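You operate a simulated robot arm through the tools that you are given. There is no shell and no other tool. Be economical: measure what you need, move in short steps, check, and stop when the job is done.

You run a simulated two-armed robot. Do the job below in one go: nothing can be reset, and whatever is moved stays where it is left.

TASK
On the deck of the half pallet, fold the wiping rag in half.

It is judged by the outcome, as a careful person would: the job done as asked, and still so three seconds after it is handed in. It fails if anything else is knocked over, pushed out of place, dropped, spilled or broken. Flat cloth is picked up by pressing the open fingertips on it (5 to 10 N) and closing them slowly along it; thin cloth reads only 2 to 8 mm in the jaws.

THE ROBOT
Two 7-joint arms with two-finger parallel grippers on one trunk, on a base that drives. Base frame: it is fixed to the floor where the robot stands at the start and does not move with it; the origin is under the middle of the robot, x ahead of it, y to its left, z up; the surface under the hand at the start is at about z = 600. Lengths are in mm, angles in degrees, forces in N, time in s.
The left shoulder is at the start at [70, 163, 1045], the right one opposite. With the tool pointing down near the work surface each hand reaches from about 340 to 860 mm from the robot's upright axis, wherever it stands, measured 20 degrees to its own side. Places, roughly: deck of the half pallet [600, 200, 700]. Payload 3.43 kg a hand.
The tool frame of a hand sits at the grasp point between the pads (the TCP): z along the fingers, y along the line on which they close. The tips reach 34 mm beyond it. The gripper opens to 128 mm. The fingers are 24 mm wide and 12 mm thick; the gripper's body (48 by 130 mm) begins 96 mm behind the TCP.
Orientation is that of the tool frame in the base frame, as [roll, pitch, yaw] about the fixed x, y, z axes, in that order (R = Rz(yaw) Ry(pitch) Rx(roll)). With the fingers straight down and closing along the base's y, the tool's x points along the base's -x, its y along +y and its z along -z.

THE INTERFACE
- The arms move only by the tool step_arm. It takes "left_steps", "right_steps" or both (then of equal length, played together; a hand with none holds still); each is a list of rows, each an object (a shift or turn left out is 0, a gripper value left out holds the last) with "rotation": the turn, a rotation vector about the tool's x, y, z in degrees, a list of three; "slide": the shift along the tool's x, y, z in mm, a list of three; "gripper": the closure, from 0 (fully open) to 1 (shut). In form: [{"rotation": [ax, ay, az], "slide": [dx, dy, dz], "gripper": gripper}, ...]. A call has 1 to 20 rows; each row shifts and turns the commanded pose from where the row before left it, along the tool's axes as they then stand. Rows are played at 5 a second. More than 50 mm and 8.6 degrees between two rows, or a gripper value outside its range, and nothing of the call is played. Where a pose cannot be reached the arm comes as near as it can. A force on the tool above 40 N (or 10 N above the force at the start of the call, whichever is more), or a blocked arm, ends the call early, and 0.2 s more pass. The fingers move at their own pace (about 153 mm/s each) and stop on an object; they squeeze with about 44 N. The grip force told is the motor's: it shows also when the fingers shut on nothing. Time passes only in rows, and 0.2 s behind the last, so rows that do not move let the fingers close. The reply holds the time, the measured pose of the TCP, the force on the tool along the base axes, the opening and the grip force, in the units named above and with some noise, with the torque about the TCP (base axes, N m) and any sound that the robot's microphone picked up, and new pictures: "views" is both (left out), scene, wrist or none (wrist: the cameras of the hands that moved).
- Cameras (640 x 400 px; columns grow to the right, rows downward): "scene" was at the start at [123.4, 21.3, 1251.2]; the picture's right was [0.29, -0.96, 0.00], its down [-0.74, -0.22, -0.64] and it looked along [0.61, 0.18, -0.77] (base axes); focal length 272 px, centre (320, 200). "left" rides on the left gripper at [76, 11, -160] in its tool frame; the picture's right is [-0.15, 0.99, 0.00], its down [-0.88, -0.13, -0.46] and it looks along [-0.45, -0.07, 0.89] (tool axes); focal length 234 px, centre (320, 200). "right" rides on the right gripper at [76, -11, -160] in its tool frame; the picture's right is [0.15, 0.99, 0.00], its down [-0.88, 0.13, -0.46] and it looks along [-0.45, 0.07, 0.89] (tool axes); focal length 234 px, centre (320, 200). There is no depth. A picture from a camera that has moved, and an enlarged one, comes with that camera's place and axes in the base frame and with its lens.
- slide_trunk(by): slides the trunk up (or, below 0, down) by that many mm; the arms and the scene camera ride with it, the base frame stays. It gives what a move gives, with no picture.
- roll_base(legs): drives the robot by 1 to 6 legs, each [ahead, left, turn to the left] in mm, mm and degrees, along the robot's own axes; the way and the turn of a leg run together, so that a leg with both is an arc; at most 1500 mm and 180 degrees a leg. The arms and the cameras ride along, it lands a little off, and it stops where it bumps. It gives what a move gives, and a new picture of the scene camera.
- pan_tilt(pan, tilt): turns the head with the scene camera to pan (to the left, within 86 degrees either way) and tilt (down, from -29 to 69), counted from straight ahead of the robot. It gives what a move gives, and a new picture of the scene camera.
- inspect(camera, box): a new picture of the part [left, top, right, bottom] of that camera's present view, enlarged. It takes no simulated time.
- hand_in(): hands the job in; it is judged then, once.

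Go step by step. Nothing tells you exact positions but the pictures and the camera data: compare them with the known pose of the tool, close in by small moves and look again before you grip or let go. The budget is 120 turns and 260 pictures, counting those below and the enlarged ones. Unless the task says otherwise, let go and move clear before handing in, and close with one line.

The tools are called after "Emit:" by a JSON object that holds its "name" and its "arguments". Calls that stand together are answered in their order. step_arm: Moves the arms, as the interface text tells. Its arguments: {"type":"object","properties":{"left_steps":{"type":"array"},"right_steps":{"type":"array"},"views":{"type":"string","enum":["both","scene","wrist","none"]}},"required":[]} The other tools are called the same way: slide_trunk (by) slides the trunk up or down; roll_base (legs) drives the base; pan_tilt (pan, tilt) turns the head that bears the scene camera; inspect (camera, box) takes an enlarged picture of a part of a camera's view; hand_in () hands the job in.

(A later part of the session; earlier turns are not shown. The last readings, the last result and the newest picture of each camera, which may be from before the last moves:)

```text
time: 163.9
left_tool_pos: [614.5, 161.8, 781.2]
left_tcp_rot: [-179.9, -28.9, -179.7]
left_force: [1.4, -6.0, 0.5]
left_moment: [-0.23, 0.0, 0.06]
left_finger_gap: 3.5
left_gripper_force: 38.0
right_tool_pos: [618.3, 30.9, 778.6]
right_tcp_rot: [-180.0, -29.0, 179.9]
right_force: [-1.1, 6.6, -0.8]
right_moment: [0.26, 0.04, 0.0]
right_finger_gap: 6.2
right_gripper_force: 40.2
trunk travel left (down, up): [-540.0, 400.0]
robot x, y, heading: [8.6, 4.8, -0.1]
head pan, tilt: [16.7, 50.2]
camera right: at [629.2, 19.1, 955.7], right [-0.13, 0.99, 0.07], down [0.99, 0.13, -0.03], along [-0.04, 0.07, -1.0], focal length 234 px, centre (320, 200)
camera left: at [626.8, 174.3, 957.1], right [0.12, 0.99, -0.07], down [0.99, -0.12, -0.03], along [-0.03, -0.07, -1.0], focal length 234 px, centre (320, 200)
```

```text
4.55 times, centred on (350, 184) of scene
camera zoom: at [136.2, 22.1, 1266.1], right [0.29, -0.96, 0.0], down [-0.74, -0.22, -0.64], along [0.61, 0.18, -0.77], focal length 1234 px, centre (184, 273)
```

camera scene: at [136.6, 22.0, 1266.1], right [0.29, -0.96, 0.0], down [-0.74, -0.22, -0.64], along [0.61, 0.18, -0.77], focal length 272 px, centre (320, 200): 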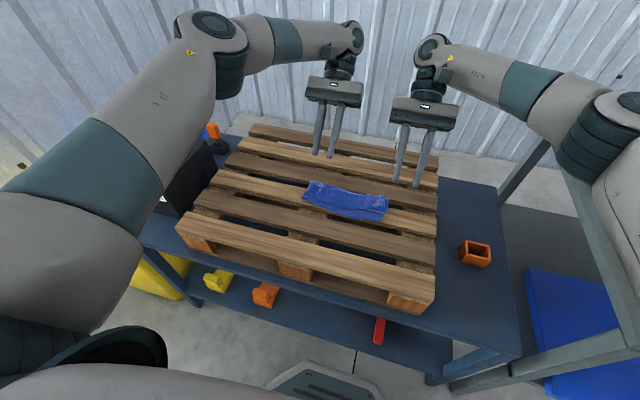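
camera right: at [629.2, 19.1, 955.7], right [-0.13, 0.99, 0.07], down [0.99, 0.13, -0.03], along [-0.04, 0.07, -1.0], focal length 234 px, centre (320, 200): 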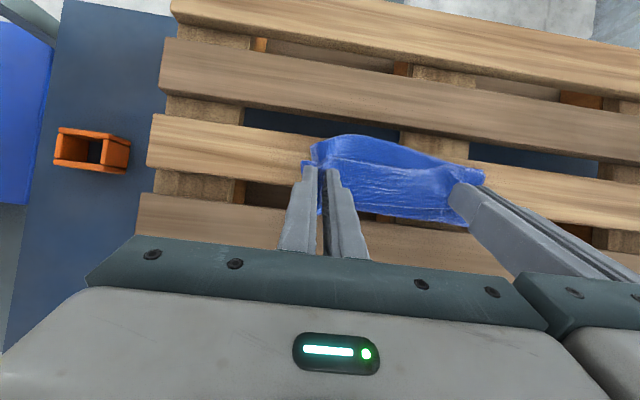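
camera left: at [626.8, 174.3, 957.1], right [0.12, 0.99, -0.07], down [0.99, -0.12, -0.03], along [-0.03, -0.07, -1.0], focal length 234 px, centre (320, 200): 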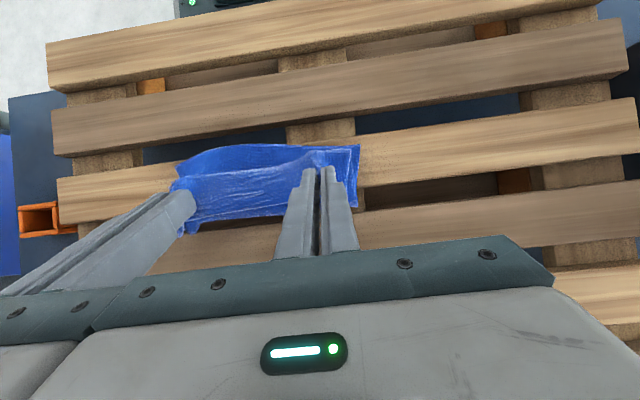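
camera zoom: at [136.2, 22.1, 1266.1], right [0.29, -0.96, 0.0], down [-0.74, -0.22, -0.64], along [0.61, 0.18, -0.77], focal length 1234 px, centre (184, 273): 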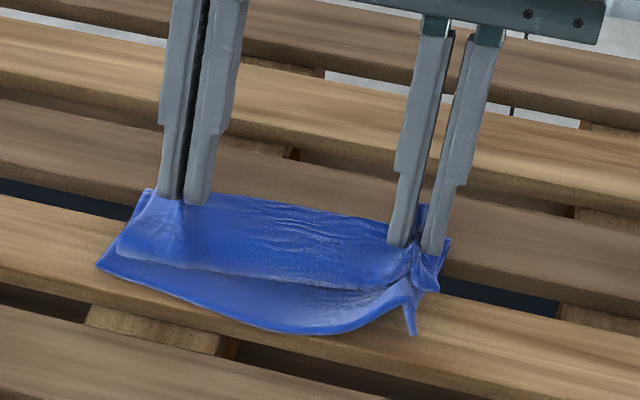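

The right hand did catch all the layers. I'll set it down, release it and clear it away, leaving the left holding only the top hem, and then flip with the left.

Emit:
{"name": "step_arm", "arguments": {"right_steps": [{"slide": [-4.2, 0, 7.5]}, {"slide": [-4.2, 0, 7.5]}, {"slide": [-3.5, 0, 6]}, {"gripper": 0.8}, {"gripper": 0.7}, {}, {"slide": [5, 0, -9]}, {"slide": [9.7, -5, -17.5]}, {"slide": [9.7, -20, -17.5]}, {"slide": [9.7, -20, -17.5]}, {"slide": [9.7, -20, -17.5]}], "views": "none"}}

Emit:
{"name": "roll_base", "arguments": {"legs": [[-40, 0, 0]]}}

Emit:
{"name": "step_arm", "arguments": {"left_steps": [{"slide": [3, 0, -8], "rotation": [0, -8, 0]}, {"slide": [4, 0, -7], "rotation": [0, -8, 0]}, {"slide": [5, 0, -4], "rotation": [0, -8, 0]}, {"slide": [5, 0, 0], "rotation": [0, -8, 0]}, {"slide": [5, 0, 0], "rotation": [0, -8, 0]}, {"slide": [5, 0, 0], "rotation": [0, -8, 0]}, {"slide": [5, 0, 0], "rotation": [0, -8, 0]}, {"slide": [5, 0, 0], "rotation": [0, -8, 0]}, {"slide": [5, 0, 0], "rotation": [0, -8, 0]}, {"slide": [5, 0, 0], "rotation": [0, -8, 0]}, {}], "views": "both"}}

Emit:
{"name": "inspect", "arguments": {"camera": "scene", "box": [280, 120, 440, 220]}}

```text
time: 166.3
left_tool_pos: [614.2, 161.7, 780.4]
left_tcp_rot: [180.0, -28.9, -179.6]
left_force: [0.1, 0.6, -0.4]
left_moment: [0.03, 0.0, 0.03]
left_finger_gap: 3.4
left_gripper_force: 37.5
right_tool_pos: [618.3, -39.4, 844.1]
right_tcp_rot: [180.0, -29.1, -179.9]
right_force: [-0.3, -1.0, 0.9]
right_moment: [-0.03, -0.02, -0.02]
right_finger_gap: 38.2
right_gripper_force: 0.0
trunk travel left (down, up): [-540.0, 400.0]
robot x, y, heading: [14.8, -1.0, 0.2]
head pan, tilt: [16.7, 50.2]
```

```text
time: 167.2
left_tool_pos: [572.9, 160.7, 781.6]
left_tcp_rot: [-179.9, -28.9, -179.7]
left_force: [0.6, -0.4, 0.7]
left_moment: [0.03, -0.05, 0.01]
left_finger_gap: 3.5
left_gripper_force: 37.7
right_tool_pos: [577.4, -36.6, 844.6]
right_tcp_rot: [-180.0, -29.1, 179.9]
right_force: [0.7, -0.4, 0.0]
right_moment: [-0.03, -0.04, 0.01]
right_finger_gap: 38.3
right_gripper_force: 0.0
trunk travel left (down, up): [-540.0, 400.0]
robot x, y, heading: [-29.1, 4.2, -0.1]
head pan, tilt: [16.7, 50.2]
camera scene: at [93.1, 22.0, 1266.3], right [0.29, -0.96, 0.0], down [-0.74, -0.22, -0.64], along [0.61, 0.18, -0.77], focal length 272 px, centre (320, 200)
```

scene: 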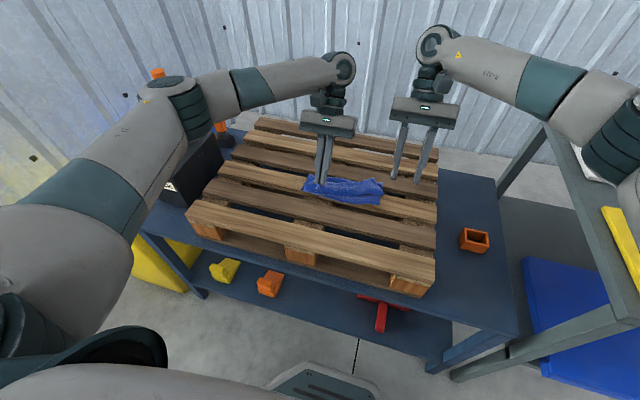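

```text
time: 169.6
left_tool_pos: [536.7, 160.6, 791.5]
left_tcp_rot: [-179.9, 51.2, -179.5]
left_force: [0.6, 0.1, -0.3]
left_moment: [0.01, 0.01, -0.01]
left_finger_gap: 3.2
left_gripper_force: 38.0
right_tool_pos: [577.5, -37.8, 844.2]
right_tcp_rot: [-180.0, -29.0, 179.8]
right_force: [0.4, 0.2, -0.1]
right_moment: [-0.03, 0.01, 0.0]
right_finger_gap: 38.2
right_gripper_force: 0.0
trunk travel left (down, up): [-540.0, 400.0]
robot x, y, heading: [-29.9, 2.4, -0.3]
head pan, tilt: [16.7, 50.2]
camera scene: at [94.4, 21.8, 1266.2], right [0.29, -0.96, 0.0], down [-0.74, -0.22, -0.64], along [0.61, 0.18, -0.77], focal length 272 px, centre (320, 200)
camera left: at [366.4, 172.0, 833.1], right [0.09, 0.99, 0.11], down [0.2, -0.13, 0.97], along [0.98, -0.06, -0.21], focal length 234 px, centre (320, 200)
```

scene: 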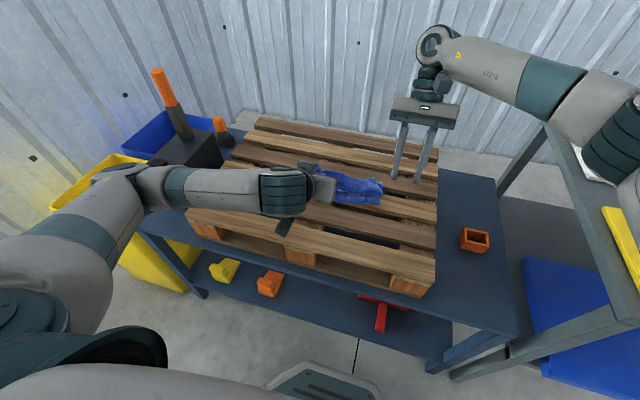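
left: 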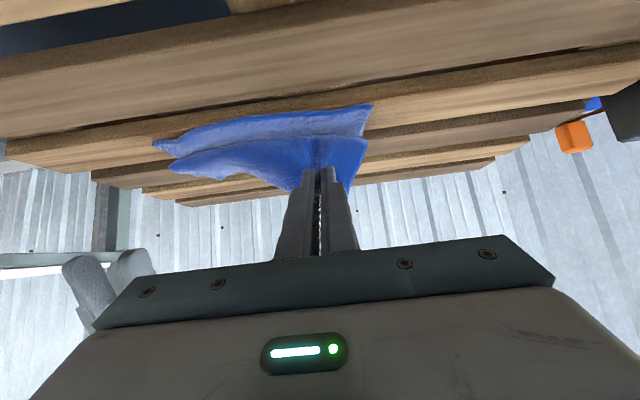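

```text
4.00 times, centred on (360, 170) of scene
camera zoom: at [94.4, 21.8, 1266.2], right [0.29, -0.96, 0.0], down [-0.74, -0.22, -0.64], along [0.61, 0.18, -0.77], focal length 1086 px, centre (160, 320)
```

zoom: 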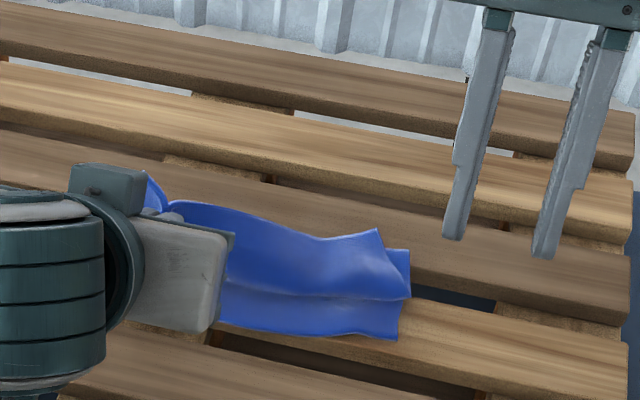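

The left has turned the hem about 95°, so it now points up. I'll lower it over the near edge, release, and withdraw toward the robot so the hem is drawn the right way.

Emit:
{"name": "step_arm", "arguments": {"left_steps": [{"slide": [7.3, 0, 3.0], "rotation": [0, -1.4, 0]}, {"slide": [7.3, 0, 3.0], "rotation": [0, -1.4, 0]}, {"slide": [7.3, 0, 3.0], "rotation": [0, -1.4, 0]}, {"slide": [7.3, 0, 3.0], "rotation": [0, -1.4, 0]}, {"slide": [7.3, 0, 3.0], "rotation": [0, -1.4, 0]}, {}, {"gripper": 0.93}, {"gripper": 0.85}, {}, {"slide": [0, 0, -12]}, {"slide": [0, 0, -20]}, {"slide": [-10, 0, -30]}, {"slide": [-25, 0, -20]}, {"slide": [-30, 10, 0]}, {"slide": [-30, 10, 0]}, {}], "views": "wrist"}}

Emit:
{"name": "inspect", "arguments": {"camera": "scene", "box": [280, 130, 440, 230]}}

```text
time: 173.0
left_tool_pos: [543.6, 168.7, 856.5]
left_tcp_rot: [-179.9, 58.1, -179.6]
left_force: [0.2, 0.0, 0.3]
left_moment: [-0.04, 0.0, 0.01]
left_finger_gap: 19.4
left_gripper_force: 0.1
left hand out of reach, approached as far as the arm can: row 12, 13
right_tool_pos: [576.6, -37.7, 844.6]
right_tcp_rot: [180.0, -29.0, 179.9]
right_force: [-0.1, 0.2, 0.0]
right_moment: [-0.02, 0.04, 0.02]
right_finger_gap: 38.3
right_gripper_force: 0.1
trunk travel left (down, up): [-540.0, 400.0]
robot x, y, heading: [-29.8, -0.0, 0.1]
head pan, tilt: [16.7, 50.2]
camera left: at [369.0, 179.5, 877.5], right [0.07, 0.99, 0.12], down [0.08, -0.13, 0.99], along [0.99, -0.06, -0.09], focal length 234 px, centre (320, 200)
```

left: 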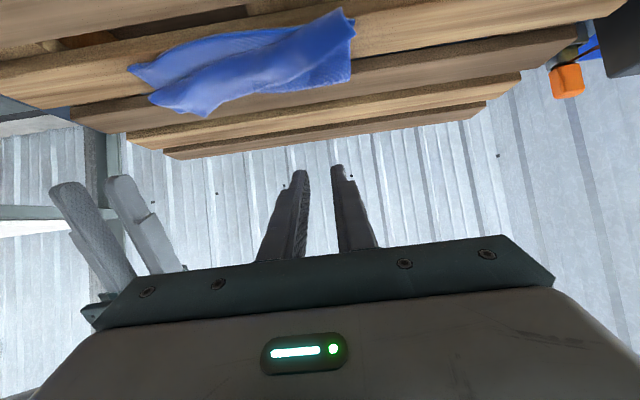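

```text
4.00 times, centred on (360, 180) of scene
camera zoom: at [94.0, 22.2, 1266.2], right [0.29, -0.96, 0.0], down [-0.74, -0.22, -0.64], along [0.61, 0.18, -0.77], focal length 1086 px, centre (160, 280)
```

zoom: 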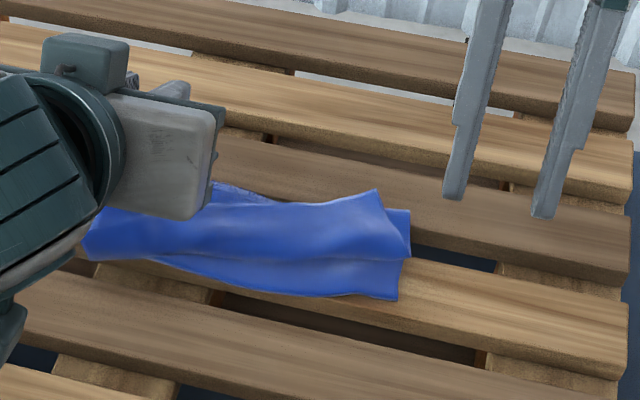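

The left half of the hem is flipped onto the near edge. Now the same for the right half: hem corner at about (649,28). Driving ahead 40 mm and bringing the right hand, tilted 45°, above the hem there.

Emit:
{"name": "roll_base", "arguments": {"legs": [[40, 0, 0]]}}

Emit:
{"name": "step_arm", "arguments": {"left_steps": [{"slide": [0, 10, 0], "rotation": [0, 8.2, 0]}, {"slide": [0, 10, 0], "rotation": [0, 8.2, 0]}, {"slide": [0, 10, 0], "rotation": [0, 8.2, 0]}, {"slide": [0, 10, 0], "rotation": [0, 8.2, 0]}, {"slide": [0, 10, 0], "rotation": [0, 8.2, 0]}, {"slide": [0, 10, 0], "rotation": [0, 8.2, 0]}, {"slide": [0, 10, 0], "rotation": [0, 8.2, 0]}, {}], "right_steps": [{"rotation": [0, 8, 0], "gripper": 0.71}, {"rotation": [0, 8, 0]}, {"slide": [-16, 19.5, 6.3]}, {"slide": [-16, 19.5, 6.3]}, {"slide": [-16, 19.5, 6.3]}, {"slide": [-16, 19.5, 6.3]}, {"slide": [-16, 19.5, 6.3]}, {}], "views": "none"}}

Emit:
{"name": "inspect", "arguments": {"camera": "right", "box": [200, 80, 520, 280]}}

```text
time: 173.8
left_tool_pos: [585.1, 167.8, 855.4]
left_tcp_rot: [-179.8, 58.0, -179.5]
left_force: [0.3, 0.3, 1.0]
left_moment: [0.02, 0.0, 0.0]
left_finger_gap: 19.1
left_gripper_force: 0.0
right_tool_pos: [618.2, -37.4, 842.6]
right_tcp_rot: [179.9, -29.2, 179.9]
right_force: [0.4, 0.4, 0.4]
right_moment: [0.0, 0.05, 0.01]
right_finger_gap: 38.4
right_gripper_force: 0.0
trunk travel left (down, up): [-540.0, 400.0]
robot x, y, heading: [10.2, 1.9, -0.1]
head pan, tilt: [16.7, 50.2]
camera scene: at [136.0, 21.9, 1266.0], right [0.29, -0.96, 0.0], down [-0.74, -0.22, -0.64], along [0.61, 0.18, -0.77], focal length 272 px, centre (320, 200)
```

scene: 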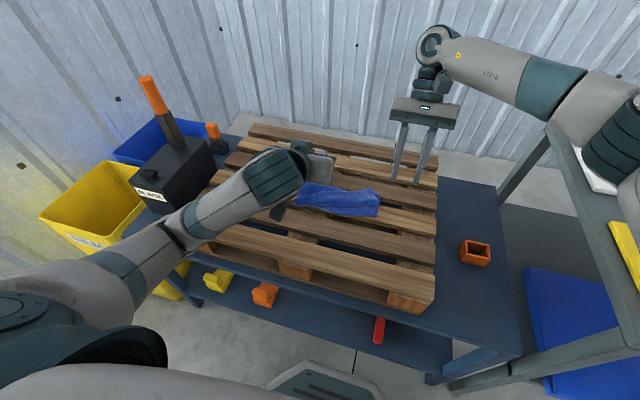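

```text
time: 175.7
left_tool_pos: [585.3, 236.5, 856.1]
left_tcp_rot: [-180.0, 0.6, -179.8]
left_force: [0.5, 0.3, 0.6]
left_moment: [0.0, -0.01, 0.0]
left_finger_gap: 19.2
left_gripper_force: 0.0
right_tool_pos: [628.9, 7.4, 803.9]
right_tcp_rot: [-179.7, -45.7, 179.4]
right_force: [-0.2, -0.1, 1.1]
right_moment: [0.02, -0.01, 0.01]
right_finger_gap: 37.3
right_gripper_force: 0.1
right hand out of reach, approached as far as the arm can: row 5, 6, 7
trunk travel left (down, up): [-540.0, 400.0]
robot x, y, heading: [11.7, -1.2, -0.3]
head pan, tilt: [16.7, 50.2]
```

```text
2.00 times, centred on (360, 180) of right
camera zoom: at [690.5, -2.4, 970.4], right [-0.1, 0.99, 0.1], down [0.94, 0.12, -0.31], along [-0.32, 0.07, -0.94], focal length 468 px, centre (240, 240)
```

zoom: 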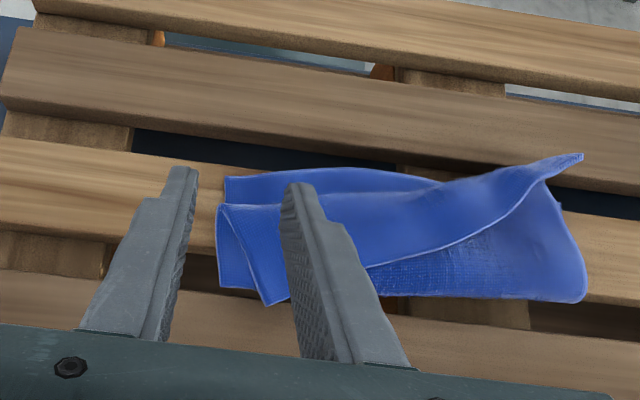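

Now the diagonal hem is plain: its right corner is still at the far side, about (639,36). I'll pinch the flap over the slat at about (603,45), with a 30° tilt to stay within reach.

Emit:
{"name": "step_arm", "arguments": {"right_steps": [{"rotation": [0, -8, 0], "gripper": 0.72}, {"rotation": [0, -7.7, 0]}, {"slide": [-1.3, 9.4, 10.2]}, {"slide": [-1.3, 9.4, 10.2]}, {"slide": [-1.3, 9.4, 10.2]}, {"slide": [-1.3, 9.4, 10.2]}, {"slide": [-2.5, 0, 4.3]}, {"slide": [-2, 0, 3.5]}, {}, {}], "views": "none"}}

Emit:
{"name": "inspect", "arguments": {"camera": "right", "box": [200, 80, 520, 280]}}

```text
time: 177.8
left_tool_pos: [584.0, 237.1, 855.9]
left_tcp_rot: [-179.9, 0.7, -179.6]
left_force: [-0.1, -0.4, 0.1]
left_moment: [0.0, -0.01, -0.01]
left_finger_gap: 19.3
left_gripper_force: 0.1
right_tool_pos: [614.8, 45.5, 756.1]
right_tcp_rot: [-180.0, -29.3, 179.9]
right_force: [-0.4, 0.7, 2.9]
right_moment: [0.0, 0.06, 0.01]
right_finger_gap: 35.9
right_gripper_force: 0.0
trunk travel left (down, up): [-540.0, 400.0]
robot x, y, heading: [12.4, 0.0, 0.1]
head pan, tilt: [16.7, 50.2]
```

```text
2.00 times, centred on (360, 180) of right
camera zoom: at [627.2, 35.3, 933.3], right [-0.12, 0.99, 0.07], down [0.99, 0.13, -0.03], along [-0.04, 0.07, -1.0], focal length 468 px, centre (240, 240)
```

zoom: 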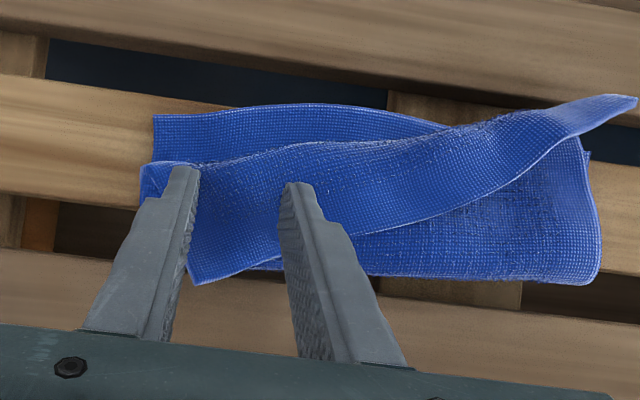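

Emit:
{"name": "step_arm", "arguments": {"right_steps": [{"slide": [1, 4, -1.7]}, {"slide": [0, 4, 0]}, {"slide": [-1, 0, 1.8]}, {"slide": [-0.5, 0, 0.9]}, {}, {"gripper": 0.74}, {"gripper": 0.76}, {"gripper": 0.78}, {"gripper": 0.8}, {"gripper": 0.82}, {"gripper": 0.84}, {"gripper": 0.86}, {"gripper": 0.88}, {"gripper": 0.9}, {"gripper": 0.92}, {"gripper": 0.94}, {"gripper": 0.96}, {"gripper": 0.98}, {"gripper": 1.0}, {}], "views": "none"}}

Emit:
{"name": "inspect", "arguments": {"camera": "right", "box": [200, 80, 520, 280]}}

```text
time: 182.1
left_tool_pos: [584.1, 238.2, 855.7]
left_tcp_rot: [-179.9, 0.7, -179.7]
left_force: [0.5, 0.2, 0.2]
left_moment: [0.01, -0.02, 0.01]
left_finger_gap: 19.3
left_gripper_force: 0.1
right_tool_pos: [615.4, 53.4, 756.5]
right_tcp_rot: [-179.9, -29.3, 179.9]
right_force: [0.3, -0.8, 2.7]
right_moment: [-0.01, 0.03, 0.01]
right_finger_gap: 3.2
right_gripper_force: 37.0
trunk travel left (down, up): [-540.0, 400.0]
robot x, y, heading: [9.8, 2.4, -0.2]
head pan, tilt: [16.7, 50.2]
```

```text
2.00 times, centred on (360, 180) of right
camera zoom: at [627.3, 43.5, 932.7], right [-0.12, 0.99, 0.07], down [0.99, 0.13, -0.03], along [-0.04, 0.07, -1.0], focal length 468 px, centre (240, 240)
```

zoom: 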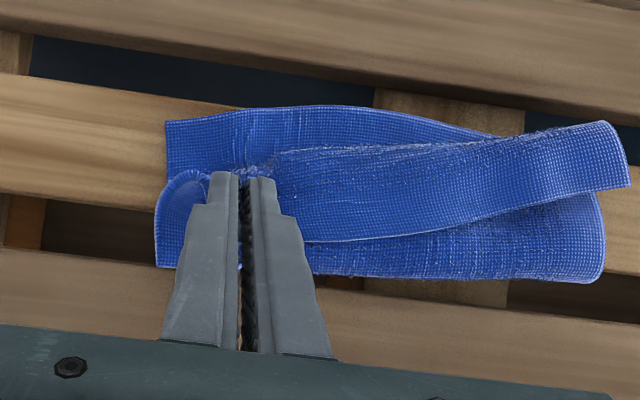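

Gripped at 3.2 mm, top layer only. Lifting, backing the base 40 mm and turning this corner over as with the left.

Emit:
{"name": "step_arm", "arguments": {"right_steps": [{"slide": [4, 0, -7.3]}, {"slide": [4, 0, -7.3]}, {"slide": [4, 0, -7.3]}], "views": "none"}}

Emit:
{"name": "roll_base", "arguments": {"legs": [[-40, 0, 0]]}}

Emit:
{"name": "step_arm", "arguments": {"right_steps": [{"slide": [3, -1.5, -8], "rotation": [0, -8, 0]}, {"slide": [4, -1.5, -7], "rotation": [0, -8, 0]}, {"slide": [5, -1.5, -4], "rotation": [0, -8, 0]}, {"slide": [5, -1.5, 0], "rotation": [0, -8, 0]}, {"slide": [5, -1.5, 0], "rotation": [0, -8, 0]}, {"slide": [5, -1.5, 0], "rotation": [0, -8, 0]}, {"slide": [5, -1.5, 0], "rotation": [0, -8, 0]}, {"slide": [5, -1.5, 0], "rotation": [0, -8, 0]}, {"slide": [5, -1.5, 0], "rotation": [0, -8, 0]}, {"slide": [5, -1.5, 0], "rotation": [0, -8, 0]}, {}], "views": "wrist"}}

Emit:
{"name": "inspect", "arguments": {"camera": "scene", "box": [280, 130, 440, 230]}}

```text
time: 182.8
left_tool_pos: [584.2, 238.0, 856.5]
left_tcp_rot: [-180.0, 0.8, -179.7]
left_force: [0.6, 0.2, 0.2]
left_moment: [-0.02, 0.02, 0.02]
left_finger_gap: 19.2
left_gripper_force: 0.0
right_tool_pos: [615.0, 55.2, 781.6]
right_tcp_rot: [-180.0, -29.4, 179.9]
right_force: [-0.2, 0.5, 0.9]
right_moment: [-0.04, 0.0, 0.01]
right_finger_gap: 3.0
right_gripper_force: 37.7
trunk travel left (down, up): [-540.0, 400.0]
robot x, y, heading: [8.7, 1.3, -0.2]
head pan, tilt: [16.7, 50.2]
```

```text
time: 183.7
left_tool_pos: [542.5, 236.5, 857.0]
left_tcp_rot: [180.0, 0.9, -179.7]
left_force: [0.1, 0.1, 1.0]
left_moment: [-0.01, -0.04, 0.01]
left_finger_gap: 19.4
left_gripper_force: 0.1
right_tool_pos: [574.3, 53.6, 781.3]
right_tcp_rot: [180.0, -29.3, 179.7]
right_force: [0.9, -0.6, 1.3]
right_moment: [-0.01, -0.08, 0.02]
right_finger_gap: 3.4
right_gripper_force: 37.8
trunk travel left (down, up): [-540.0, 400.0]
robot x, y, heading: [-30.3, 0.5, -0.2]
head pan, tilt: [16.7, 50.2]
camera scene: at [92.3, 21.9, 1266.3], right [0.29, -0.96, 0.0], down [-0.74, -0.22, -0.64], along [0.61, 0.18, -0.77], focal length 272 px, centre (320, 200)
```

scene: 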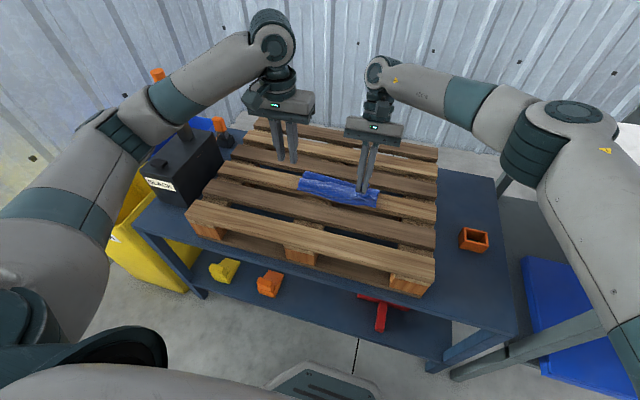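

```text
time: 186.1
left_tool_pos: [544.3, 235.7, 855.9]
left_tcp_rot: [-179.8, 0.7, -179.7]
left_force: [0.1, -1.0, 0.1]
left_moment: [0.02, 0.04, 0.0]
left_finger_gap: 19.0
left_gripper_force: 0.0
right_tool_pos: [538.2, 39.9, 792.7]
right_tcp_rot: [180.0, 50.8, 179.6]
right_force: [0.1, 0.0, 0.6]
right_moment: [-0.02, 0.06, 0.01]
right_finger_gap: 3.0
right_gripper_force: 37.9
trunk travel left (down, up): [-540.0, 400.0]
robot x, y, heading: [-29.8, -0.3, 0.1]
head pan, tilt: [16.7, 50.2]
camera right: at [366.9, 29.8, 835.1], right [-0.09, 0.99, -0.11], down [0.2, 0.13, 0.97], along [0.97, 0.06, -0.21], focal length 234 px, centre (320, 200)
```

right: 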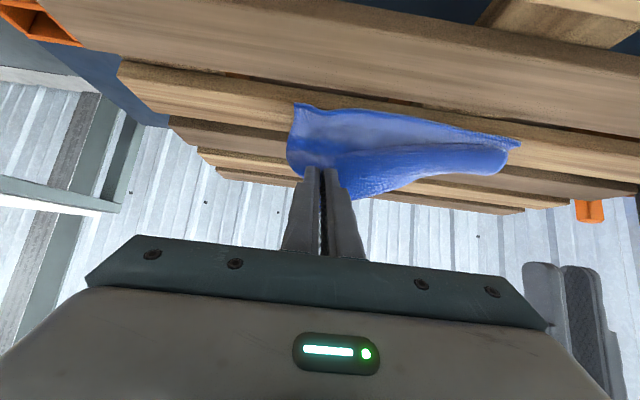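

```text
4.00 times, centred on (360, 180) of scene
camera zoom: at [93.6, 21.6, 1266.2], right [0.29, -0.96, 0.0], down [-0.74, -0.22, -0.64], along [0.61, 0.18, -0.77], focal length 1086 px, centre (160, 280)
```

zoom: 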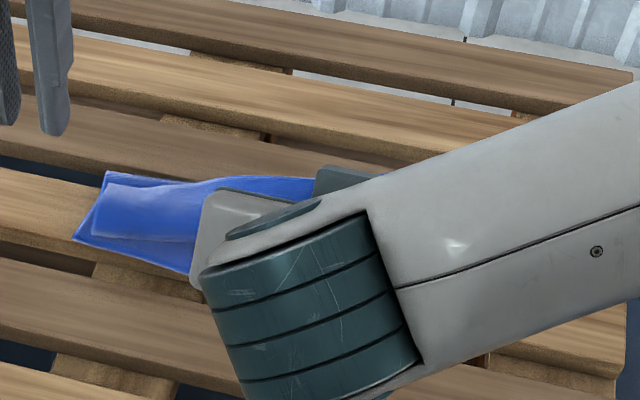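

Emit:
{"name": "step_arm", "arguments": {"right_steps": [{"slide": [8.8, 0, 0.9], "rotation": [0, -1.4, 0]}, {"slide": [8.8, 0, 0.9], "rotation": [0, -1.4, 0]}, {"slide": [8.8, 0, 0.9], "rotation": [0, -1.4, 0]}, {"slide": [8.8, 0, 0.9], "rotation": [0, -1.4, 0]}, {"slide": [8.8, 0, 0.9], "rotation": [0, -1.4, 0]}, {}, {"gripper": 0.93}, {"gripper": 0.85}, {}, {"slide": [0, 0, -12]}, {"slide": [0, 0, -20]}, {"slide": [-20, 0, -10]}, {"slide": [-30, -20, 0]}, {"slide": [-30, -30, 0]}, {"slide": [0, -40, 0]}, {"slide": [0, -40, 0]}, {}], "views": "none"}}

Emit:
{"name": "inspect", "arguments": {"camera": "scene", "box": [280, 130, 440, 230]}}

```text
time: 189.7
left_tool_pos: [544.1, 238.5, 855.3]
left_tcp_rot: [-179.8, 0.7, -179.8]
left_force: [0.6, -0.2, -0.2]
left_moment: [0.0, 0.04, -0.02]
left_finger_gap: 19.3
left_gripper_force: 0.2
right_tool_pos: [522.1, -87.0, 845.1]
right_tcp_rot: [-179.9, 57.7, 179.9]
right_force: [0.3, 0.0, 0.3]
right_moment: [-0.01, 0.01, -0.03]
right_finger_gap: 19.0
right_gripper_force: 0.1
trunk travel left (down, up): [-540.0, 400.0]
robot x, y, heading: [-28.2, 1.2, -0.2]
head pan, tilt: [16.7, 50.2]
```

```text
4.00 times, centred on (360, 180) of scene
camera zoom: at [93.8, 23.2, 1266.1], right [0.29, -0.96, 0.0], down [-0.74, -0.22, -0.64], along [0.61, 0.18, -0.77], focal length 1086 px, centre (160, 280)
```

zoom: 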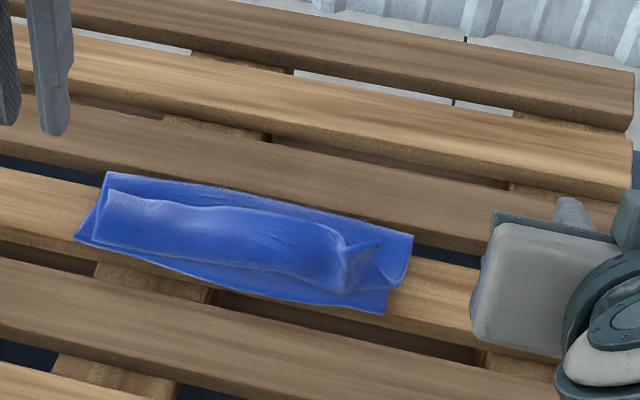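

The top strip is still reversed but now only about 35 mm wide, its hem at x≈595 over a slat and roughly parallel to the edge. I'll regrip with both hands at once, tilted 45°, so the whole hem turns over together.

Emit:
{"name": "roll_base", "arguments": {"legs": [[40, 0, 0]]}}

Emit:
{"name": "step_arm", "arguments": {"left_steps": [{"rotation": [0, 7.5, 0], "gripper": 0.73}, {"rotation": [0, 7.5, 0]}, {"rotation": [0, 7.5, 0]}, {"rotation": [0, 7.5, 0]}, {"rotation": [0, 7.5, 0]}, {"rotation": [0, 7.5, 0]}, {}, {}, {}, {}, {}, {}, {}, {"slide": [-19.6, -16.5, 11.8]}, {"slide": [-19.6, -16.5, 11.8]}, {"slide": [-19.6, -16.5, 11.8]}, {"slide": [-19.6, -16.5, 11.8]}, {}], "right_steps": [{"rotation": [0, 8, 0], "gripper": 0.72}, {"rotation": [0, 8, 0]}, {"rotation": [0, 8, 0]}, {"rotation": [0, 8, 0]}, {"rotation": [0, 8, 0]}, {"rotation": [0, 8, 0]}, {"rotation": [0, 8, 0]}, {"rotation": [0, 8, 0]}, {"rotation": [0, 8, 0]}, {"rotation": [0, 8, 0]}, {"rotation": [0, 8, 0]}, {"rotation": [0, 8, 0]}, {"rotation": [0, 7, 0]}, {"slide": [-21.8, 31, 6.2]}, {"slide": [-21.8, 31, 6.2]}, {"slide": [-21.8, 31, 6.2]}, {"slide": [-21.8, 31, 6.2]}, {}], "views": "none"}}

Emit:
{"name": "inspect", "arguments": {"camera": "right", "box": [200, 80, 520, 280]}}

Emit:
{"name": "inspect", "arguments": {"camera": "left", "box": [160, 80, 480, 280]}}

```text
time: 190.6
left_tool_pos: [584.4, 236.2, 855.2]
left_tcp_rot: [-179.9, 0.6, -179.7]
left_force: [0.6, 0.8, -0.2]
left_moment: [-0.02, 0.04, 0.0]
left_finger_gap: 19.3
left_gripper_force: 0.0
right_tool_pos: [563.3, -89.3, 845.2]
right_tcp_rot: [-179.9, 57.6, 179.8]
right_force: [0.5, -0.4, -0.1]
right_moment: [0.04, 0.0, -0.03]
right_finger_gap: 19.3
right_gripper_force: 0.2
trunk travel left (down, up): [-540.0, 400.0]
robot x, y, heading: [10.2, 1.9, -0.1]
head pan, tilt: [16.7, 50.2]
camera scene: at [135.3, 21.9, 1266.1], right [0.29, -0.96, 0.0], down [-0.74, -0.22, -0.64], along [0.61, 0.18, -0.77], focal length 272 px, centre (320, 200)
```

scene: 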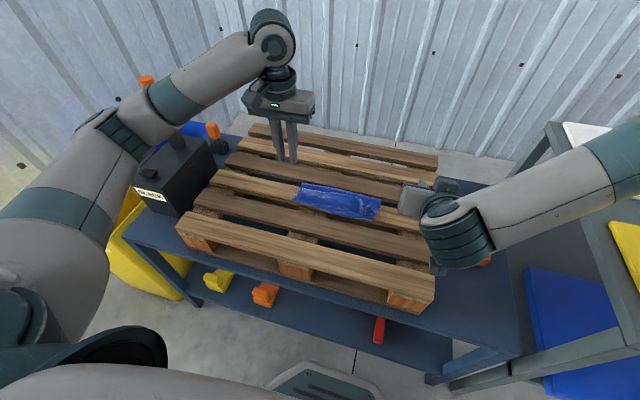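

```text
time: 194.4
left_tool_pos: [608.3, 169.6, 767.1]
left_tcp_rot: [-180.0, -44.2, -179.7]
left_force: [-0.1, 1.0, 0.8]
left_moment: [0.01, -0.01, 0.01]
left_finger_gap: 34.5
left_gripper_force: 0.0
right_tool_pos: [606.5, 35.4, 768.6]
right_tcp_rot: [179.8, -45.3, 179.9]
right_force: [-0.3, -1.0, 0.9]
right_moment: [0.01, -0.01, -0.05]
right_finger_gap: 36.0
right_gripper_force: 0.1
trunk travel left (down, up): [-540.0, 400.0]
robot x, y, heading: [11.0, -1.6, -0.1]
head pan, tilt: [16.7, 50.2]
```

```text
2.00 times, centred on (360, 180) of right
camera zoom: at [666.5, 24.3, 934.9], right [-0.1, 0.99, 0.11], down [0.94, 0.13, -0.31], along [-0.32, 0.07, -0.95], focal length 468 px, centre (240, 240)
```

zoom: 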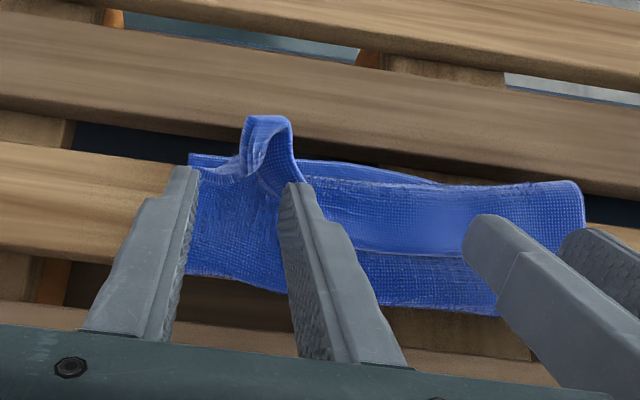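

```text
2.00 times, centred on (320, 180) of left
camera zoom: at [666.4, 181.2, 934.3], right [0.1, 0.99, -0.1], down [0.95, -0.13, -0.29], along [-0.3, -0.07, -0.95], focal length 468 px, centre (320, 240)
```

zoom: 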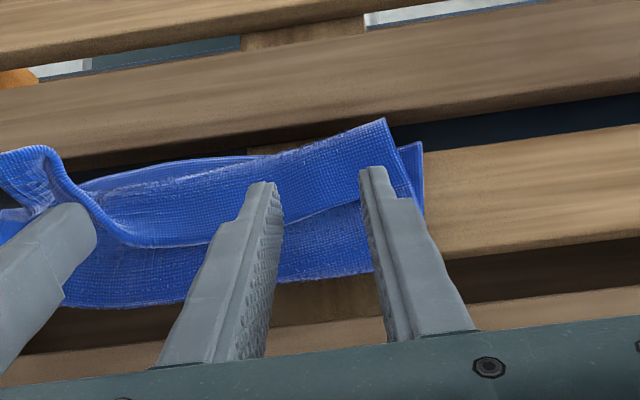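

The right corner has in fact turned over and stands near the near edge; only the left and middle of the hem still lie back. So just the left needs flipping: lifting the right clear and lowering the left onto the hem.

Emit:
{"name": "step_arm", "arguments": {"left_steps": [{"slide": [0, 0, 6.2]}, {"slide": [0, 0, 6.2]}, {"slide": [0, 0, 6]}, {"slide": [-1.2, 0, 1.2]}, {}, {}], "right_steps": [{"slide": [14, 0, -14]}, {"slide": [20, 0, -20]}, {"slide": [20, -10, -20]}, {"slide": [0, -30, 0]}, {"slide": [0, -30, 0]}, {}], "views": "none"}}

```text
time: 195.8
left_tool_pos: [594.4, 170.9, 752.7]
left_tcp_rot: [-179.9, -44.3, -179.8]
left_force: [0.8, -0.6, 1.2]
left_moment: [-0.01, 0.02, 0.0]
left_finger_gap: 34.6
left_gripper_force: 0.5
right_tool_pos: [607.5, -33.3, 842.5]
right_tcp_rot: [-180.0, -45.3, 179.8]
right_force: [-0.7, 0.3, 0.5]
right_moment: [0.01, -0.02, 0.0]
right_finger_gap: 36.0
right_gripper_force: 0.0
trunk travel left (down, up): [-540.0, 400.0]
robot x, y, heading: [8.9, 0.3, -0.1]
head pan, tilt: [16.7, 50.2]
```

Emit:
{"name": "step_arm", "arguments": {"left_steps": [{"slide": [-0.9, 0, 0.9]}, {"slide": [-0.8, 0, 0.8]}, {}, {"gripper": 0.745}, {"gripper": 0.76}, {"gripper": 0.775}, {"gripper": 0.79}, {"gripper": 0.805}, {"gripper": 0.82}, {"gripper": 0.835}, {"gripper": 0.85}, {"gripper": 0.865}, {"gripper": 0.88}, {"gripper": 0.9}, {"gripper": 0.92}, {"gripper": 0.94}, {"gripper": 0.96}, {"gripper": 0.98}, {"gripper": 1.0}, {}], "views": "none"}}

Emit:
{"name": "inspect", "arguments": {"camera": "left", "box": [160, 80, 480, 280]}}

```text
time: 200.0
left_tool_pos: [594.2, 170.2, 751.7]
left_tcp_rot: [-179.9, -44.3, -179.7]
left_force: [0.4, -2.7, 5.0]
left_moment: [-0.11, 0.1, 0.01]
left_finger_gap: 5.9
left_gripper_force: 40.3
right_tool_pos: [607.6, -35.0, 842.4]
right_tcp_rot: [-180.0, -45.4, 179.9]
right_force: [0.7, 0.1, -0.3]
right_moment: [0.02, 0.0, -0.01]
right_finger_gap: 35.8
right_gripper_force: 0.1
trunk travel left (down, up): [-540.0, 400.0]
robot x, y, heading: [12.0, -0.8, -0.0]
head pan, tilt: [16.7, 50.2]
```

```text
2.00 times, centred on (320, 180) of left
camera zoom: at [653.1, 182.6, 918.0], right [0.1, 0.99, -0.1], down [0.95, -0.13, -0.29], along [-0.3, -0.07, -0.95], focal length 468 px, centre (320, 240)
```

zoom: 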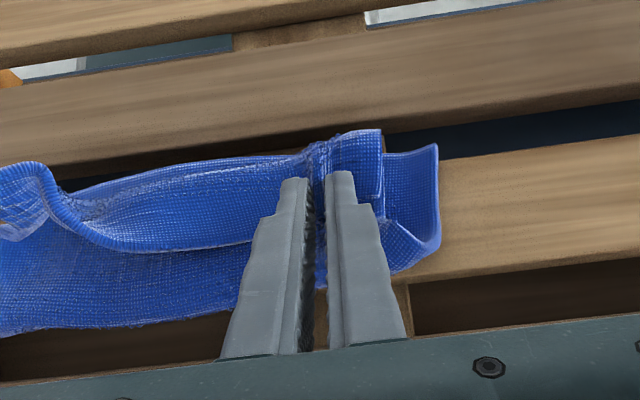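

Emit:
{"name": "step_arm", "arguments": {"left_steps": [{"slide": [5, 0, -5], "rotation": [0, -5, 0]}, {"slide": [5, 0, -6], "rotation": [0, -5, 0]}, {"slide": [5, 0, -7], "rotation": [0, -5, 0]}, {}], "views": "none"}}

Emit:
{"name": "inspect", "arguments": {"camera": "left", "box": [160, 80, 480, 280]}}

Emit:
{"name": "inspect", "arguments": {"camera": "scene", "box": [280, 150, 420, 238]}}

```text
time: 201.0
left_tool_pos: [595.0, 169.8, 773.8]
left_tcp_rot: [-179.9, -29.4, -179.8]
left_force: [0.4, -0.3, 0.0]
left_moment: [0.04, 0.02, -0.03]
left_finger_gap: 5.8
left_gripper_force: 40.2
right_tool_pos: [607.2, -33.8, 841.6]
right_tcp_rot: [180.0, -45.4, 179.8]
right_force: [-0.5, 0.4, -0.1]
right_moment: [-0.01, -0.01, -0.02]
right_finger_gap: 35.9
right_gripper_force: 0.0
trunk travel left (down, up): [-540.0, 400.0]
robot x, y, heading: [10.6, -1.8, -0.0]
head pan, tilt: [16.7, 50.2]
```

```text
2.00 times, centred on (320, 180) of left
camera zoom: at [608.3, 182.9, 950.4], right [0.12, 0.99, -0.07], down [0.99, -0.12, -0.03], along [-0.04, -0.07, -1.0], focal length 468 px, centre (320, 240)
```

zoom: 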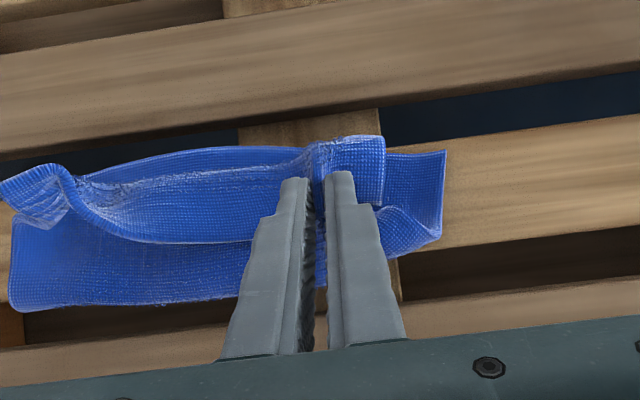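

```text
4.55 times, centred on (350, 194) of scene
camera zoom: at [134.3, 21.7, 1266.1], right [0.29, -0.96, 0.0], down [-0.74, -0.22, -0.64], along [0.61, 0.18, -0.77], focal length 1234 px, centre (184, 227)
```

zoom: 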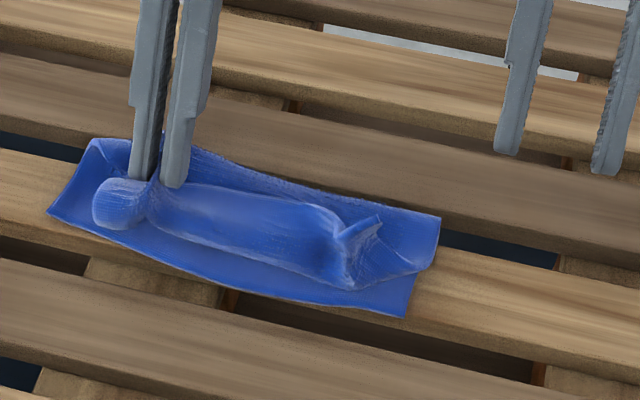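

The bottom layer stays flat and only the upper cloth is held. I'll carry on as before: back the base, turn the hem over, lower it at the near edge and release.

Emit:
{"name": "roll_base", "arguments": {"legs": [[-40, 0, 0]]}}

Emit:
{"name": "step_arm", "arguments": {"left_steps": [{"slide": [3, 0, -9], "rotation": [0, -8, 0]}, {"slide": [4, 0, -9], "rotation": [0, -8, 0]}, {"slide": [5, 0, -6], "rotation": [0, -8, 0]}, {"slide": [5, 0, -2], "rotation": [0, -8, 0]}, {"slide": [5, 0, 0], "rotation": [0, -8, 0]}, {"slide": [5, 0, 0], "rotation": [0, -8, 0]}, {"slide": [5, 0, 0], "rotation": [0, -8, 0]}, {"slide": [5, 0, 0], "rotation": [0, -8, 0]}, {"slide": [5, 0, 0], "rotation": [0, -8, 0]}, {"slide": [5, 0, 0], "rotation": [0, -8, 0]}, {"slide": [6, 0, 0], "rotation": [0, -6, 0]}, {}], "views": "none"}}

Emit:
{"name": "inspect", "arguments": {"camera": "scene", "box": [270, 130, 430, 230]}}

Emit:
{"name": "inspect", "arguments": {"camera": "left", "box": [100, 60, 420, 260]}}

```text
time: 201.9
left_tool_pos: [553.7, 170.7, 773.2]
left_tcp_rot: [-179.9, -29.3, -179.7]
left_force: [-0.4, 0.0, 0.7]
left_moment: [-0.05, -0.02, -0.02]
left_finger_gap: 6.0
left_gripper_force: 40.3
right_tool_pos: [566.7, -33.1, 841.5]
right_tcp_rot: [-180.0, -45.3, 179.9]
right_force: [0.0, 0.3, 1.0]
right_moment: [0.0, -0.02, 0.01]
right_finger_gap: 35.9
right_gripper_force: 0.0
trunk travel left (down, up): [-540.0, 400.0]
robot x, y, heading: [-31.8, -3.6, -0.1]
head pan, tilt: [16.7, 50.2]
camera scene: at [93.4, 22.0, 1266.2], right [0.29, -0.96, 0.0], down [-0.74, -0.22, -0.64], along [0.61, 0.18, -0.77], focal length 272 px, centre (320, 200)
```

scene: 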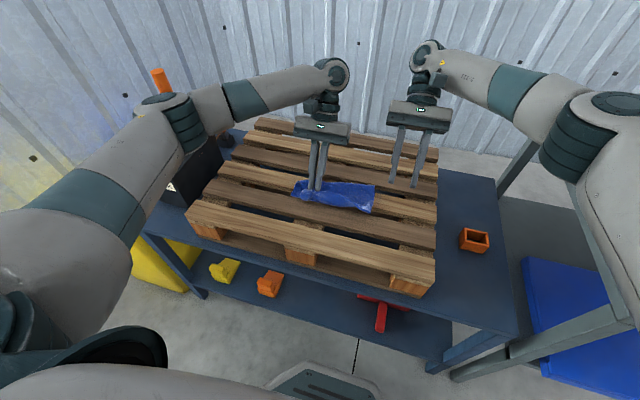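

```text
time: 204.5
left_tool_pos: [518.5, 170.0, 788.4]
left_tcp_rot: [-179.9, 56.8, -179.5]
left_force: [0.1, 0.9, 0.3]
left_moment: [0.04, 0.01, -0.04]
left_finger_gap: 5.9
left_gripper_force: 40.7
right_tool_pos: [568.0, -33.6, 841.6]
right_tcp_rot: [-180.0, -45.3, -180.0]
right_force: [-0.6, 0.1, 0.8]
right_moment: [0.06, -0.04, 0.02]
right_finger_gap: 35.8
right_gripper_force: 0.0
trunk travel left (down, up): [-540.0, 400.0]
robot x, y, heading: [-31.0, -0.6, 0.2]
head pan, tilt: [16.7, 50.2]
```

```text
4.00 times, centred on (350, 180) of scene
camera zoom: at [94.7, 21.9, 1266.2], right [0.29, -0.96, 0.0], down [-0.74, -0.22, -0.64], along [0.61, 0.18, -0.77], focal length 1086 px, centre (200, 280)
```

zoom: 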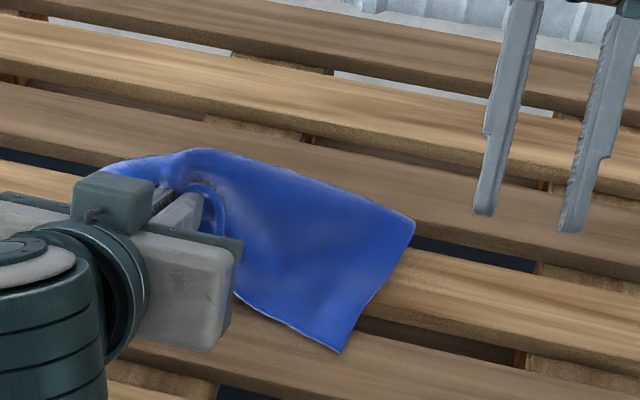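

```text
2.00 times, centred on (260, 160) of left
camera zoom: at [343.7, 180.8, 812.0], right [0.07, 0.99, 0.12], down [0.1, -0.13, 0.99], along [0.99, -0.06, -0.11], focal length 468 px, centre (440, 280)
```

zoom: 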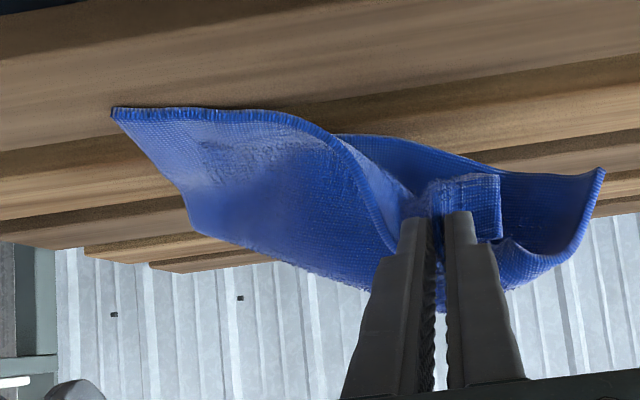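

The whole upper layer has now turned over toward the robot; its right part even overhangs the near edge by about 50 mm. I'll bring the left grip 25 mm back in, lower it, release and lift straight up.

Emit:
{"name": "step_arm", "arguments": {"left_steps": [{"slide": [4, 0, 10]}, {"slide": [4, 0, 10]}, {"slide": [4, 0, 10]}, {"slide": [4, 0, 10]}, {}, {"gripper": 0.9}, {"gripper": 0.78}, {}, {"slide": [-8, 0, -5]}, {"slide": [-17, 0, -11]}, {"slide": [-17, 0, -11]}, {"slide": [-17, 0, -11]}, {"slide": [-20, 30, -5]}, {"slide": [0, 40, 0]}, {"slide": [0, 40, 0]}, {}], "views": "none"}}

Emit:
{"name": "inspect", "arguments": {"camera": "scene", "box": [270, 130, 430, 230]}}

Emit:
{"name": "inspect", "arguments": {"camera": "right", "box": [160, 60, 560, 310]}}

```text
time: 207.9
left_tool_pos: [548.0, 280.0, 844.1]
left_tcp_rot: [-179.8, 56.7, -179.6]
left_force: [0.3, 0.6, -0.1]
left_moment: [-0.01, 0.03, 0.01]
left_finger_gap: 28.1
left_gripper_force: 0.0
right_tool_pos: [569.5, -34.5, 840.8]
right_tcp_rot: [-179.9, -45.2, 179.9]
right_force: [-0.1, -0.8, 0.3]
right_moment: [0.05, 0.0, 0.03]
right_finger_gap: 35.6
right_gripper_force: 0.0
trunk travel left (down, up): [-540.0, 400.0]
robot x, y, heading: [-30.4, 2.7, 0.1]
head pan, tilt: [16.7, 50.2]
```

```text
4.00 times, centred on (350, 180) of scene
camera zoom: at [94.8, 21.5, 1266.2], right [0.29, -0.96, 0.0], down [-0.74, -0.22, -0.64], along [0.61, 0.18, -0.77], focal length 1086 px, centre (200, 280)
```

zoom: 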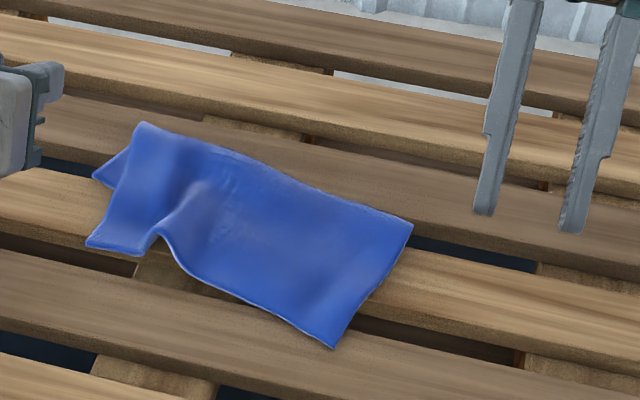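

```text
1.60 times, centred on (360, 185) of right
camera zoom: at [628.5, -44.5, 1008.3], right [-0.1, 0.99, 0.1], down [0.94, 0.13, -0.31], along [-0.32, 0.07, -0.95], focal length 375 px, centre (256, 224)
```

zoom: 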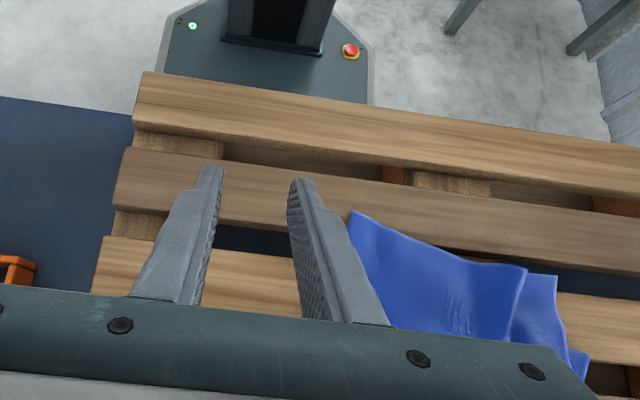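

Now it is a true single fold, but uneven: the upper layer overhangs the lower near edge by about 50 mm. I'll pinch the upper layer near its hem with both hands upright, where it is a single layer over wood, and shift it back.

Emit:
{"name": "step_arm", "arguments": {"left_steps": [{"rotation": [0, 8.1, 0], "gripper": 0.75}, {"rotation": [0, 8.1, 0]}, {"rotation": [0, 8.1, 0]}, {"rotation": [0, 8.1, 0]}, {"rotation": [0, 8.1, 0]}, {"rotation": [0, 8.1, 0]}, {"rotation": [0, 8.1, 0]}, {"slide": [-6.5, -19.25, 20]}, {"slide": [-6.5, -19.25, 20]}, {"slide": [-6.5, -19.25, 20]}, {"slide": [-6.5, -19.25, 20]}, {"slide": [0, 0, 6]}, {"slide": [0, 0, 6]}, {"slide": [0, 0, 2.3]}, {"slide": [0, 0, 2]}, {}, {}], "right_steps": [{"rotation": [0, -7.53, 0], "gripper": 0.75}, {"rotation": [0, -7.53, 0]}, {"rotation": [0, -7.53, 0]}, {"rotation": [0, -7.53, 0]}, {"rotation": [0, -7.53, 0]}, {"rotation": [0, -7.53, 0]}, {}, {"slide": [12.6, 29.1, 19.2]}, {"slide": [12.6, 29.1, 19.2]}, {"slide": [12.6, 29.1, 19.2]}, {"slide": [12.6, 29.1, 19.2]}, {"slide": [0, 0, 6]}, {"slide": [0, 0, 6]}, {"slide": [0, 0, 2.3]}, {"slide": [0, 0, 2]}, {}, {}], "views": "none"}}

Emit:
{"name": "inspect", "arguments": {"camera": "right", "box": [200, 80, 520, 280]}}

Emit:
{"name": "inspect", "arguments": {"camera": "left", "box": [140, 80, 460, 280]}}

```text
time: 211.5
left_tool_pos: [575.3, 205.7, 747.6]
left_tcp_rot: [-179.9, 0.4, -179.6]
left_force: [10.6, 4.0, 38.0]
left_moment: [-0.53, -0.61, 0.27]
left_finger_gap: 30.7
left_gripper_force: 0.1
right_tool_pos: [515.2, 84.2, 750.4]
right_tcp_rot: [-180.0, 0.0, 180.0]
right_force: [0.4, 0.4, -0.6]
right_moment: [0.04, 0.01, 0.04]
right_finger_gap: 31.7
right_gripper_force: 0.1
trunk travel left (down, up): [-540.0, 400.0]
robot x, y, heading: [-28.8, -1.5, -0.1]
head pan, tilt: [16.7, 50.2]
```

```text
2.00 times, centred on (360, 180) of right
camera zoom: at [440.1, 72.7, 910.6], right [-0.14, 0.99, 0.0], down [0.88, 0.13, 0.46], along [0.45, 0.07, -0.89], focal length 468 px, centre (240, 240)
```

zoom: 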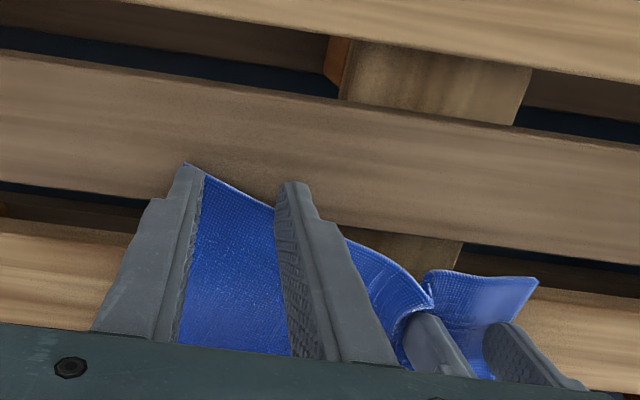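

```text
2.00 times, centred on (300, 180) of left
camera zoom: at [498.9, 216.7, 907.3], right [0.14, 0.99, 0.0], down [0.88, -0.12, 0.46], along [0.46, -0.06, -0.89], focal length 468 px, centre (360, 240)
```

zoom: 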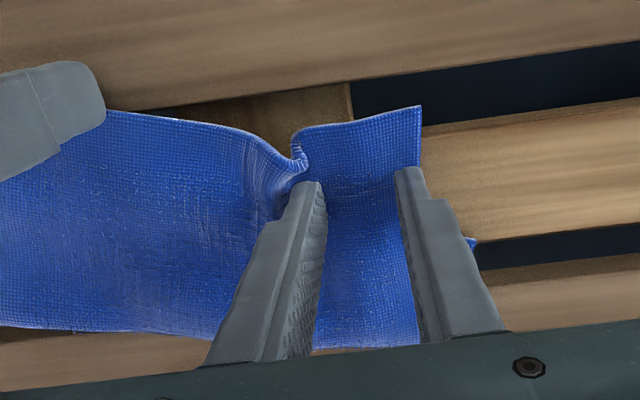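

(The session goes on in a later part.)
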